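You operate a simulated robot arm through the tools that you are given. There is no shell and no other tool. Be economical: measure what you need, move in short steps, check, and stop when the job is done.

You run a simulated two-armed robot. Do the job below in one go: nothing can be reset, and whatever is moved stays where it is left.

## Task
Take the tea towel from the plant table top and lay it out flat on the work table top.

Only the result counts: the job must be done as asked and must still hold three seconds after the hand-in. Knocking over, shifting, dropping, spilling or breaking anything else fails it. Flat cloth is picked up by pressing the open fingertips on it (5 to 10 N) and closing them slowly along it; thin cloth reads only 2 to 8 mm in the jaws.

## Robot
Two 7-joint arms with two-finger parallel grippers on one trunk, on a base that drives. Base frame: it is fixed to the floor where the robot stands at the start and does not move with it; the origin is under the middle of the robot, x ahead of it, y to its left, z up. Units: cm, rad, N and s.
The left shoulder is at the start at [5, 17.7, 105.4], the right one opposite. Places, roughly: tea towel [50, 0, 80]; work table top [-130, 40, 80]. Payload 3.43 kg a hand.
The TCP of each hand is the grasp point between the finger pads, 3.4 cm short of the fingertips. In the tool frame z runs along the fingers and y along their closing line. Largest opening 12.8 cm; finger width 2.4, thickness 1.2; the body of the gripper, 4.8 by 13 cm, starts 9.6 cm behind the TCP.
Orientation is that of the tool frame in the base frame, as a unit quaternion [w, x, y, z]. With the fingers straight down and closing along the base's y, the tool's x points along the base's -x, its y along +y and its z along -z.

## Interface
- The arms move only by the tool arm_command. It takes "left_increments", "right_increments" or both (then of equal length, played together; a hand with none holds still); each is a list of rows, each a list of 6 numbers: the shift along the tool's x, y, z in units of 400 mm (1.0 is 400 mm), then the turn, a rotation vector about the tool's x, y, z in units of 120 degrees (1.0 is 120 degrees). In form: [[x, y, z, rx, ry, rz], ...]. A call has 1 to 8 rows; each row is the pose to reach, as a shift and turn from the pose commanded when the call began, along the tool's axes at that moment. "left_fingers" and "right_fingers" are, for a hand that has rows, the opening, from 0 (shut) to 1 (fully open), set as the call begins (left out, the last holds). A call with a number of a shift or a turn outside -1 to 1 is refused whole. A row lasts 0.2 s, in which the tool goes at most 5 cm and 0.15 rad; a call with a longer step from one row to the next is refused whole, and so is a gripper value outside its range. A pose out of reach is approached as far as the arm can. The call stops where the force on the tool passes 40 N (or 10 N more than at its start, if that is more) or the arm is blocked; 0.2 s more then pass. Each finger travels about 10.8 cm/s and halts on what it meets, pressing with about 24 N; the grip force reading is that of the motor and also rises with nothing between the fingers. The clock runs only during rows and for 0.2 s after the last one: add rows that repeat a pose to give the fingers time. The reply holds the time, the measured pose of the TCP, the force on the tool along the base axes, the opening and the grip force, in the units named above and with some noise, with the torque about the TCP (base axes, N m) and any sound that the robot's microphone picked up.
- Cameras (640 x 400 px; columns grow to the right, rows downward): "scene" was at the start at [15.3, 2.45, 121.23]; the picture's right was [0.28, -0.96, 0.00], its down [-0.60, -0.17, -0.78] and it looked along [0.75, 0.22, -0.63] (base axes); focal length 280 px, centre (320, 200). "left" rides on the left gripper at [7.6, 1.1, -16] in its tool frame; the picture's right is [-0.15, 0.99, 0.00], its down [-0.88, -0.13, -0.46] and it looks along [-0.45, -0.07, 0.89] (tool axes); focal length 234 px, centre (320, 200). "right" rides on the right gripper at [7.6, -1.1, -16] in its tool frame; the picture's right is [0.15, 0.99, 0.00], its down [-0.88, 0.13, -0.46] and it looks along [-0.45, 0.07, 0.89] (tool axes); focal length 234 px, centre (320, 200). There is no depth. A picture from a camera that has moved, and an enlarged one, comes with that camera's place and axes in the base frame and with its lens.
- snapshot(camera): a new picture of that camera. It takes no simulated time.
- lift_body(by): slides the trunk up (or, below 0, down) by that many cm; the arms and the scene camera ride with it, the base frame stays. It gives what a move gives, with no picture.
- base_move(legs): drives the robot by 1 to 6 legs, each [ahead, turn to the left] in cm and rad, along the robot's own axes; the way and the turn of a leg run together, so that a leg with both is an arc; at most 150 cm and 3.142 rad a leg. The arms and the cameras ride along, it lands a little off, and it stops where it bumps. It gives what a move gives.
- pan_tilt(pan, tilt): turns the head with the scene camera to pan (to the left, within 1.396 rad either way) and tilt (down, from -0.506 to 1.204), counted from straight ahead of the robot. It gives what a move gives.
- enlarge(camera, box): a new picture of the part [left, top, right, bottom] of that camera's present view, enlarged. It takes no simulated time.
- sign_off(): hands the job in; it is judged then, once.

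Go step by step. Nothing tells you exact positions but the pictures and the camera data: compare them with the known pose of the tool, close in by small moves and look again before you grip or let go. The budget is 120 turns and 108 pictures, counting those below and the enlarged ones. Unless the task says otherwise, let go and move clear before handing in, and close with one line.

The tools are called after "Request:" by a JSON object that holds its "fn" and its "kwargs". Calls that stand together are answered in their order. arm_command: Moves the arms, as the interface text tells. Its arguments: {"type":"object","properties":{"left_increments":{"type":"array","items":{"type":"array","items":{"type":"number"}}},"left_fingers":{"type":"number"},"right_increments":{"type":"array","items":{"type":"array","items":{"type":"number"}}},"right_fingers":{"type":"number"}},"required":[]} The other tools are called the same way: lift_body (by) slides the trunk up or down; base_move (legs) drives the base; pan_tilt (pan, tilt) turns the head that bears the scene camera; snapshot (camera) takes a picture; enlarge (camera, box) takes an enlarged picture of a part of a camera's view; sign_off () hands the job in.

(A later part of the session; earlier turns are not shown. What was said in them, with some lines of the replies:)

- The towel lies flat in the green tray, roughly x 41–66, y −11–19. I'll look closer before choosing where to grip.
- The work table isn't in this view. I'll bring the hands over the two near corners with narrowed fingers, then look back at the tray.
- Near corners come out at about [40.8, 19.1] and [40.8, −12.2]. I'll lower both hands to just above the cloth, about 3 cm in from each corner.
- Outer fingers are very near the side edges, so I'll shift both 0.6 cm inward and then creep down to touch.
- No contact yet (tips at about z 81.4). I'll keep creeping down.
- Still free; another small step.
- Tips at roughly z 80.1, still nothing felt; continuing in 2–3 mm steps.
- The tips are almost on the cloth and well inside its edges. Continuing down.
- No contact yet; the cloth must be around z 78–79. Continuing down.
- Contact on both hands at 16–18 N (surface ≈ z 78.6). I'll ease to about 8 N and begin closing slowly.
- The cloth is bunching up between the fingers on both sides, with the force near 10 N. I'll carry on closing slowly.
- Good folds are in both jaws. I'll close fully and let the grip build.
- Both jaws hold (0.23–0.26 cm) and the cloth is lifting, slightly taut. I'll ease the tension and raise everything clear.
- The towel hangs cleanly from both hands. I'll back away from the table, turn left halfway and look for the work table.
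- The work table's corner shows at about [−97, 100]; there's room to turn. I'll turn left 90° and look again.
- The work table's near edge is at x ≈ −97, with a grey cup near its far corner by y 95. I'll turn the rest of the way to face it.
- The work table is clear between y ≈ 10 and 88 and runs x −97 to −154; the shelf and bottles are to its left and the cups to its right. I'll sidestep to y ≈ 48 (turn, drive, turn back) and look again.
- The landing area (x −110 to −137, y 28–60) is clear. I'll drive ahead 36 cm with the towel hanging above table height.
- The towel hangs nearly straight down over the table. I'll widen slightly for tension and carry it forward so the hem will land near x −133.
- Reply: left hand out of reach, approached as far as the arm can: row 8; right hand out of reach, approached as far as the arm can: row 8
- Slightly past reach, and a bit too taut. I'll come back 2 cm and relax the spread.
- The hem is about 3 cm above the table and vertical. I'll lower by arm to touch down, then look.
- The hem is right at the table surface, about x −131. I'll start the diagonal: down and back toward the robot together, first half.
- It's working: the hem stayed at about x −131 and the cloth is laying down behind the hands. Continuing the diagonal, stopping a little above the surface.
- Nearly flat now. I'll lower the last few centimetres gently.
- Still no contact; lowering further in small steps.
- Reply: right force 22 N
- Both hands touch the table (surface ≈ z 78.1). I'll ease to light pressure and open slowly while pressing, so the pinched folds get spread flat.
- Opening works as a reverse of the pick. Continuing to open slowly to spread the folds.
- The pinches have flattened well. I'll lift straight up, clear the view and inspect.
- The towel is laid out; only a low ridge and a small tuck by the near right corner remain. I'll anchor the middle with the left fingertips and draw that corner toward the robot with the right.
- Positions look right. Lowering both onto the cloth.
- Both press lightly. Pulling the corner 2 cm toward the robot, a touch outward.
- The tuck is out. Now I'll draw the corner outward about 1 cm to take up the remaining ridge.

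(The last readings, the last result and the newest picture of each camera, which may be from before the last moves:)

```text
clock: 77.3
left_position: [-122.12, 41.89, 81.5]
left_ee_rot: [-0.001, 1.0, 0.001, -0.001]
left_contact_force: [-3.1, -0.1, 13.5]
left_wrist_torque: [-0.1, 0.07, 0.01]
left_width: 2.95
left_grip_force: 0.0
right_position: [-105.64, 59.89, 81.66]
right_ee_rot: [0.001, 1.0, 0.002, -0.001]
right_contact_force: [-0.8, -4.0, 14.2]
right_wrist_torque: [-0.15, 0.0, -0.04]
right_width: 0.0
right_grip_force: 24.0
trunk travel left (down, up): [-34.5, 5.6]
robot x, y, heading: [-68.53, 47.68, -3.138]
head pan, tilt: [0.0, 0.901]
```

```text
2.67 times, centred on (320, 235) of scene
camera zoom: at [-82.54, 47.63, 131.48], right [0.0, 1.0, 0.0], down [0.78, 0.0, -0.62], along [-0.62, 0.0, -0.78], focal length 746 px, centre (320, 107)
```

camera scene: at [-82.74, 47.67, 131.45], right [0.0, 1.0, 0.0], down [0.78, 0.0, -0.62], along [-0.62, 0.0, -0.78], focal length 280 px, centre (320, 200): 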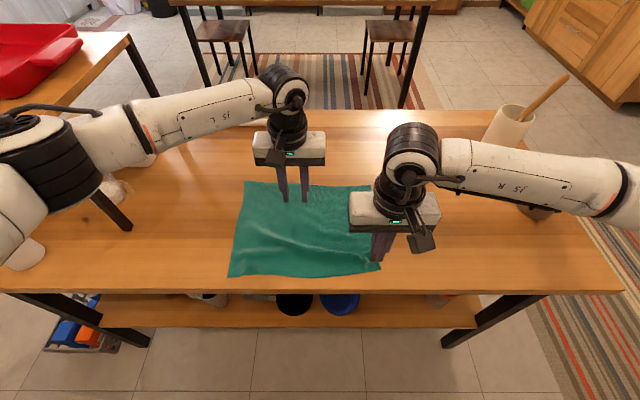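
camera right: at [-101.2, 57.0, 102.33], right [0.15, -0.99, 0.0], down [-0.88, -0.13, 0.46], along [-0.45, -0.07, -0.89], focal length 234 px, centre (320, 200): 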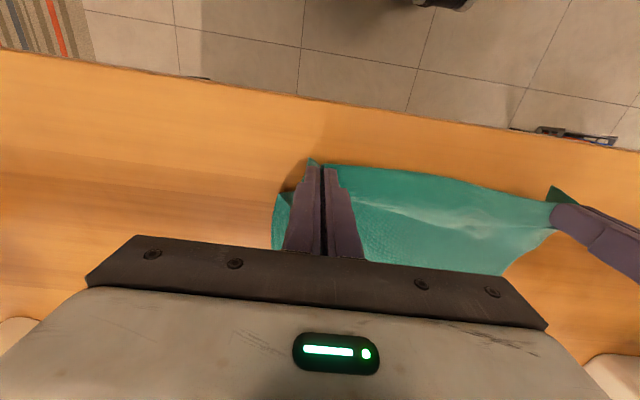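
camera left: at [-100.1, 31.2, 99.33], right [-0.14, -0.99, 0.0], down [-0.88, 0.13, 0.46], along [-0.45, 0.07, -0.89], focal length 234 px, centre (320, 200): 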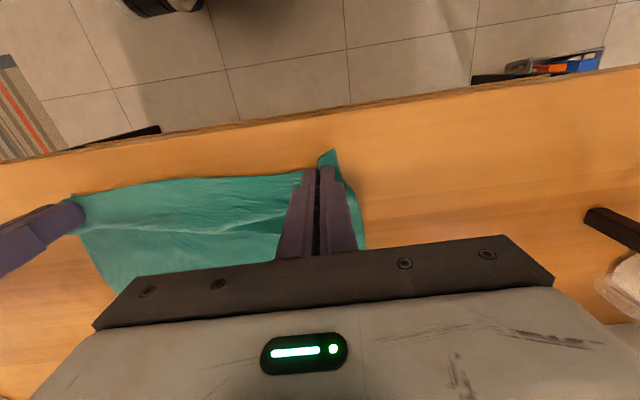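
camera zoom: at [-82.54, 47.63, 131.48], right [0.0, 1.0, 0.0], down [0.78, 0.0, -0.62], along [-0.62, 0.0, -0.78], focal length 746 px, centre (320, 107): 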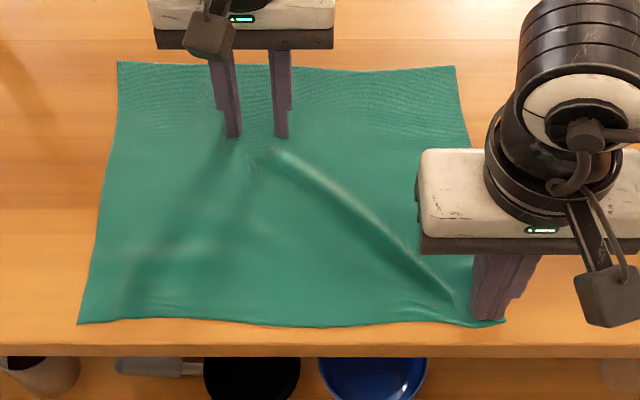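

That ridge now runs along the tension line between the two hands, so it should relax on release. Lifting both and looking.

Request:
{"fn": "arm_command", "kwargs": {"left_increments": [[0, 0, -0.03, 0, 0, 0], [0, 0, -0.1, 0, 0, 0], [0, 0, -0.2, 0, 0, 0], [0.05, 0.08, -0.3, 0, 0, 0], [0.12, 0.16, -0.36, 0, 0, 0], [0.2, 0.24, -0.38, 0, 0, 0], [0.28, 0.32, -0.38, 0, 0, 0], [0.36, 0.39, -0.38, 0, 0, 0]], "right_increments": [[0, 0, -0.03, 0, 0, 0], [0, 0, -0.1, 0, 0, 0], [0, 0, -0.2, 0, 0, 0], [0, 0, -0.3, 0, 0, 0], [0, -0.05, -0.36, 0, 0, 0], [0, -0.1, -0.38, 0, 0, 0], [0, -0.1, -0.38, 0, 0, 0], [0, -0.1, -0.38, 0, 0, 0]]}}

Request:
{"fn": "enlarge", "kwargs": {"camera": "scene", "box": [200, 160, 440, 310]}}

```text
refused: row 4 steps farther than a row can; nothing moved
```

```text
2.67 times, centred on (320, 235) of scene
camera zoom: at [-82.54, 47.63, 131.48], right [0.0, 1.0, 0.0], down [0.78, 0.0, -0.62], along [-0.62, 0.0, -0.78], focal length 746 px, centre (320, 107)
```

zoom: 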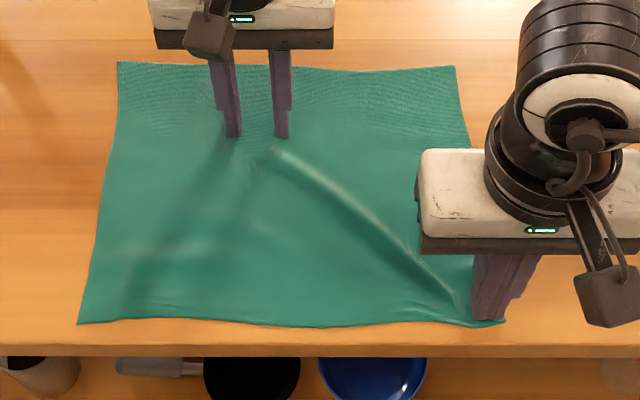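

One step was too long; retrying with shorter ones.

Request:
{"fn": "arm_command", "kwargs": {"left_increments": [[0, 0, -0.03, 0, 0, 0], [0, 0, -0.1, 0, 0, 0], [0, 0, -0.2, 0, 0, 0], [0, 0, -0.3, 0, 0, 0], [0.06, 0.07, -0.36, 0, 0, 0], [0.14, 0.15, -0.36, 0, 0, 0], [0.22, 0.23, -0.36, 0, 0, 0], [0.3, 0.31, -0.36, 0, 0, 0]], "right_increments": [[0, 0, -0.03, 0, 0, 0], [0, 0, -0.1, 0, 0, 0], [0, 0, -0.2, 0, 0, 0], [0, 0, -0.3, 0, 0, 0], [0, -0.05, -0.36, 0, 0, 0], [0, -0.1, -0.38, 0, 0, 0], [0, -0.1, -0.38, 0, 0, 0], [0, -0.1, -0.38, 0, 0, 0]]}}

Request:
{"fn": "enlarge", "kwargs": {"camera": "scene", "box": [200, 160, 440, 310]}}

```text
clock: 79.1
left_position: [-109.94, 29.6, 95.77]
left_ee_rot: [0.001, 1.0, 0.003, -0.001]
left_contact_force: [0.9, 0.0, 0.3]
left_wrist_torque: [0.03, -0.02, 0.03]
left_width: 2.95
left_grip_force: 0.1
right_position: [-105.56, 63.92, 96.67]
right_ee_rot: [0.001, 1.0, 0.002, 0.001]
right_contact_force: [0.0, -0.1, -0.3]
right_wrist_torque: [0.02, 0.01, 0.0]
right_width: 0.0
right_grip_force: 24.3
trunk travel left (down, up): [-34.5, 5.6]
robot x, y, heading: [-67.81, 47.63, -3.138]
head pan, tilt: [0.0, 0.901]
```

```text
2.67 times, centred on (320, 235) of scene
camera zoom: at [-82.67, 47.61, 131.46], right [0.0, 1.0, 0.0], down [0.78, 0.0, -0.62], along [-0.62, 0.0, -0.78], focal length 746 px, centre (320, 107)
```

zoom: 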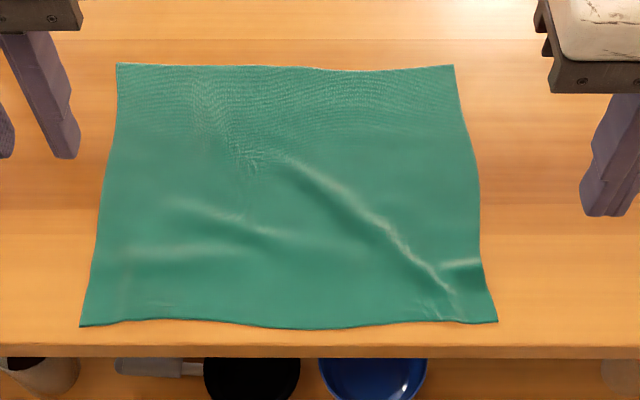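

Nearly flat; only shallow ripples remain. One more smoothing pass: press lightly near both far corners and push them away and outward by about 1 cm.

Request:
{"fn": "arm_command", "kwargs": {"left_increments": [[-0.08, -0.01, 0, 0, 0, 0], [-0.16, -0.02, 0, 0, 0, 0], [-0.24, -0.04, 0, 0, 0, 0], [-0.32, -0.06, 0, 0, 0, 0], [-0.4, -0.06, 0.02, 0, 0, 0], [-0.44, -0.06, 0.1, 0, 0, 0], [-0.44, -0.06, 0.19, 0, 0, 0], [-0.44, -0.06, 0.28, 0, 0, 0]], "right_increments": [[-0.09, 0.03, 0, 0, 0, 0], [-0.18, 0.06, 0, 0, 0, 0], [-0.27, 0.09, 0, 0, 0, 0], [-0.36, 0.12, 0, 0, 0, 0], [-0.45, 0.15, 0.03, 0, 0, 0], [-0.53, 0.17, 0.1, 0, 0, 0], [-0.55, 0.17, 0.2, 0, 0, 0], [-0.55, 0.17, 0.3, 0, 0, 0]], "left_fingers": 0.0, "right_fingers": 0.0}}

Request:
{"fn": "snapshot", "kwargs": {"camera": "scene"}}

```text
clock: 80.9
left_position: [-127.83, 31.92, 84.72]
left_ee_rot: [-0.001, 1.0, 0.002, 0.0]
left_contact_force: [-0.5, 0.5, 0.7]
left_wrist_torque: [0.01, 0.0, 0.01]
left_width: 0.02
left_grip_force: 23.9
right_position: [-127.65, 57.04, 84.65]
right_ee_rot: [0.001, 1.0, 0.003, 0.0]
right_contact_force: [0.7, -0.4, 0.0]
right_wrist_torque: [0.05, -0.02, 0.02]
right_width: 0.02
right_grip_force: 23.9
trunk travel left (down, up): [-34.5, 5.6]
robot x, y, heading: [-68.46, 47.96, -3.138]
head pan, tilt: [0.0, 0.901]
```

```text
56 pictures are left
camera scene: at [-82.77, 47.66, 131.44], right [0.0, 1.0, 0.0], down [0.78, 0.0, -0.62], along [-0.62, 0.0, -0.78], focal length 280 px, centre (320, 200)
```

scene: 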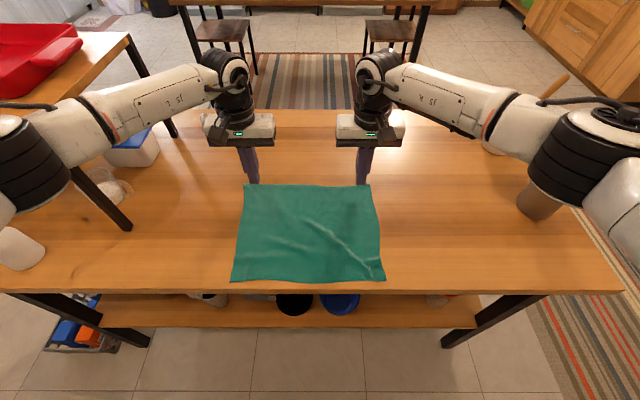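

Request:
{"fn": "arm_command", "kwargs": {"left_increments": [[0, 0, 0.03, 0, 0, 0], [0, 0, 0.06, 0, 0, 0], [0, 0, 0.08, 0, 0, 0], [0, 0, 0.083, 0, 0, 0]], "right_increments": [[0, 0, 0.03, 0, 0, 0], [0, 0, 0.06, 0, 0, 0], [0, 0, 0.08, 0, 0, 0], [0, 0, 0.083, 0, 0, 0]]}}

Request:
{"fn": "enlarge", "kwargs": {"camera": "scene", "box": [200, 160, 440, 310]}}

```text
clock: 81.9
left_position: [-127.7, 32.03, 81.57]
left_ee_rot: [0.0, 1.0, 0.001, -0.003]
left_contact_force: [-0.5, 0.1, 9.6]
left_wrist_torque: [-0.05, 0.07, -0.01]
left_width: 0.01
left_grip_force: 23.7
right_position: [-127.61, 57.1, 81.57]
right_ee_rot: [0.001, 1.0, 0.001, -0.001]
right_contact_force: [-1.5, 0.6, 8.2]
right_wrist_torque: [-0.01, 0.1, -0.01]
right_width: 0.02
right_grip_force: 24.1
trunk travel left (down, up): [-34.5, 5.6]
robot x, y, heading: [-68.17, 48.06, -3.139]
head pan, tilt: [0.0, 0.901]
```

```text
2.67 times, centred on (320, 235) of scene
camera zoom: at [-82.55, 47.68, 131.5], right [0.0, 1.0, 0.0], down [0.78, 0.0, -0.62], along [-0.62, 0.0, -0.78], focal length 746 px, centre (320, 107)
```

zoom: 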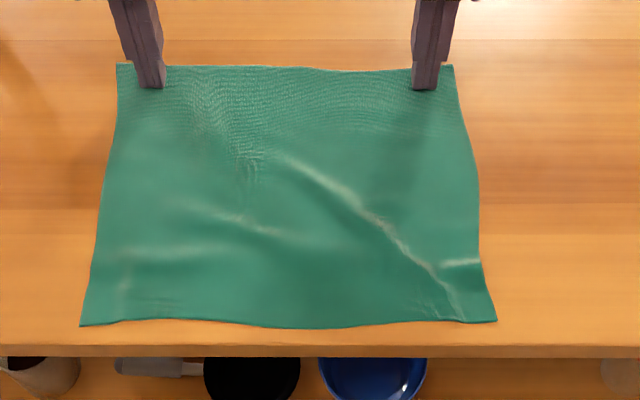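

Good light contact (8–10 N). Pushing away 1.2 cm, right hand slightly outward.

Request:
{"fn": "arm_command", "kwargs": {"left_increments": [[-0.007, 0.002, 0, 0, 0, 0], [-0.014, 0.004, 0, 0, 0, 0], [-0.021, 0.006, 0, 0, 0, 0], [-0.028, 0.008, 0, 0, 0, 0]], "right_increments": [[-0.008, -0.002, 0, 0, 0, 0], [-0.016, -0.004, 0, 0, 0, 0], [-0.024, -0.007, 0, 0, 0, 0], [-0.032, -0.01, 0, 0, 0, 0]]}}

Request:
{"fn": "enlarge", "kwargs": {"camera": "scene", "box": [200, 160, 440, 310]}}

```text
clock: 82.9
left_position: [-128.82, 31.76, 81.57]
left_ee_rot: [-0.002, 1.0, 0.002, -0.002]
left_contact_force: [5.0, 4.3, 18.6]
left_wrist_torque: [0.08, -0.11, -0.02]
left_width: 0.02
left_grip_force: 23.6
right_position: [-128.81, 57.38, 81.59]
right_ee_rot: [0.0, 1.0, 0.001, -0.001]
right_contact_force: [2.1, -3.7, 5.7]
right_wrist_torque: [-0.16, 0.0, 0.05]
right_width: 0.0
right_grip_force: 24.4
trunk travel left (down, up): [-34.5, 5.6]
robot x, y, heading: [-68.73, 47.74, -3.136]
head pan, tilt: [0.0, 0.901]
```

```text
2.67 times, centred on (320, 235) of scene
camera zoom: at [-82.41, 47.7, 131.49], right [0.0, 1.0, 0.0], down [0.78, 0.0, -0.62], along [-0.62, 0.0, -0.78], focal length 746 px, centre (320, 107)
```

zoom: 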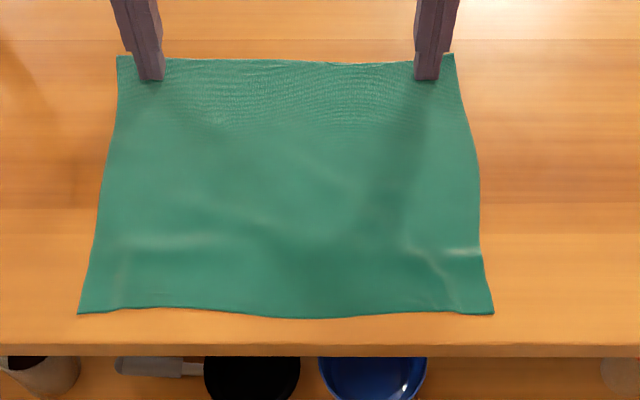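

The ripples are almost gone. Releasing: straight up and clear.

Request:
{"fn": "arm_command", "kwargs": {"left_increments": [[0, 0, -0.02, 0, 0, 0], [0, 0, -0.08, 0, 0, 0], [0, 0, -0.16, 0, 0, 0], [0, 0, -0.26, 0, 0, 0], [0, 0, -0.36, 0, 0, 0], [0.08, 0.03, -0.42, 0, 0, 0], [0.16, 0.06, -0.42, 0, 0, 0], [0.24, 0.09, -0.42, 0, 0, 0]], "right_increments": [[0, 0, -0.02, 0, 0, 0], [0, 0, -0.08, 0, 0, 0], [0, 0, -0.16, 0, 0, 0], [0, 0, -0.26, 0, 0, 0], [0, 0, -0.36, 0, 0, 0], [0.08, -0.03, -0.42, 0, 0, 0], [0.16, -0.06, -0.42, 0, 0, 0], [0.24, -0.09, -0.42, 0, 0, 0]]}}

Request:
{"fn": "base_move", "kwargs": {"legs": [[-25, 0]]}}

Request:
{"fn": "pan_tilt", "kwargs": {"pan": 0.0, "tilt": 0.65}}

Request:
{"fn": "snapshot", "kwargs": {"camera": "scene"}}

Request:
{"fn": "enlarge", "kwargs": {"camera": "scene", "box": [200, 160, 440, 310]}}

```text
clock: 84.7
left_position: [-119.13, 27.92, 98.21]
left_ee_rot: [-0.001, 1.0, 0.003, -0.001]
left_contact_force: [0.2, -0.3, -1.1]
left_wrist_torque: [-0.02, -0.02, -0.02]
left_width: 0.01
left_grip_force: 23.8
right_position: [-119.15, 61.1, 98.31]
right_ee_rot: [0.0, 1.0, 0.002, 0.0]
right_contact_force: [0.0, -0.2, 0.1]
right_wrist_torque: [0.03, 0.02, 0.01]
right_width: 0.02
right_grip_force: 24.1
trunk travel left (down, up): [-34.5, 5.6]
robot x, y, heading: [-68.6, 47.47, -3.134]
head pan, tilt: [0.0, 0.901]
```

```text
clock: 86.5
left_position: [-93.96, 28.03, 98.17]
left_ee_rot: [0.0, 1.0, 0.003, -0.001]
left_contact_force: [0.6, -0.2, 0.1]
left_wrist_torque: [0.02, 0.01, 0.01]
left_width: 0.0
left_grip_force: 24.3
right_position: [-94.12, 61.12, 98.22]
right_ee_rot: [0.001, 1.0, 0.002, -0.002]
right_contact_force: [0.4, -0.2, 1.0]
right_wrist_torque: [-0.01, -0.02, -0.05]
right_width: 0.01
right_grip_force: 23.9
trunk travel left (down, up): [-34.5, 5.6]
robot x, y, heading: [-42.69, 47.52, -3.137]
head pan, tilt: [0.0, 0.901]
```

```text
clock: 87.3
left_position: [-94.06, 28.05, 98.09]
left_ee_rot: [0.0, 1.0, 0.003, 0.0]
left_contact_force: [-0.1, 0.3, -0.6]
left_wrist_torque: [0.0, -0.02, -0.01]
left_width: 0.0
left_grip_force: 23.6
right_position: [-94.14, 61.13, 98.19]
right_ee_rot: [0.001, 1.0, 0.002, 0.001]
right_contact_force: [0.5, -0.3, 0.2]
right_wrist_torque: [0.0, -0.03, -0.02]
right_width: 0.0
right_grip_force: 23.4
trunk travel left (down, up): [-34.5, 5.6]
robot x, y, heading: [-42.9, 47.8, -3.141]
head pan, tilt: [0.0, 0.649]
```

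```text
53 pictures are left
camera scene: at [-58.68, 47.75, 133.49], right [0.0, 1.0, 0.0], down [0.61, 0.0, -0.8], along [-0.8, 0.0, -0.61], focal length 280 px, centre (320, 200)
```

scene: 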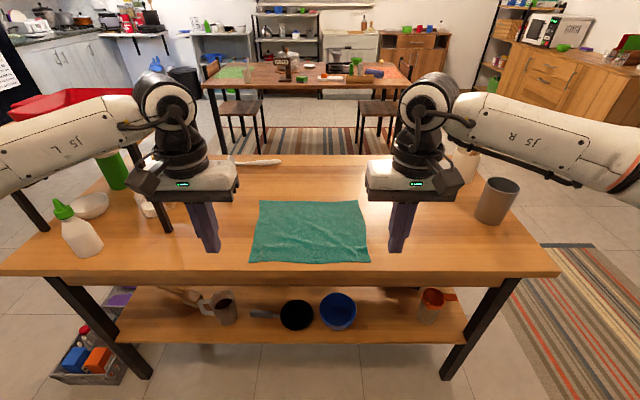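

```text
2.67 times, centred on (320, 235) of scene
camera zoom: at [-58.68, 47.75, 133.49], right [0.0, 1.0, 0.0], down [0.61, 0.0, -0.8], along [-0.8, 0.0, -0.61], focal length 746 px, centre (320, 107)
```

zoom: 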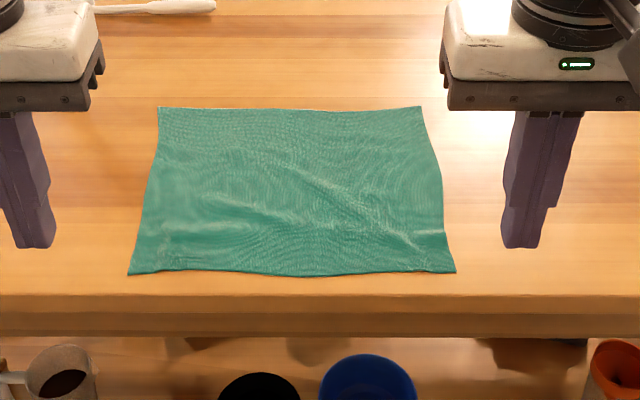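

The towel lies flat and spread out on the work table, the hands are clear, and everything else is where it was. Handing in.

Request:
{"fn": "sign_off", "kwargs": {}}

```text
The job is handed in.
```

The tea towel is now spread out flat on the work table top, with only faint ripples left. The hands are clear, and the pictures showed nothing else moved.
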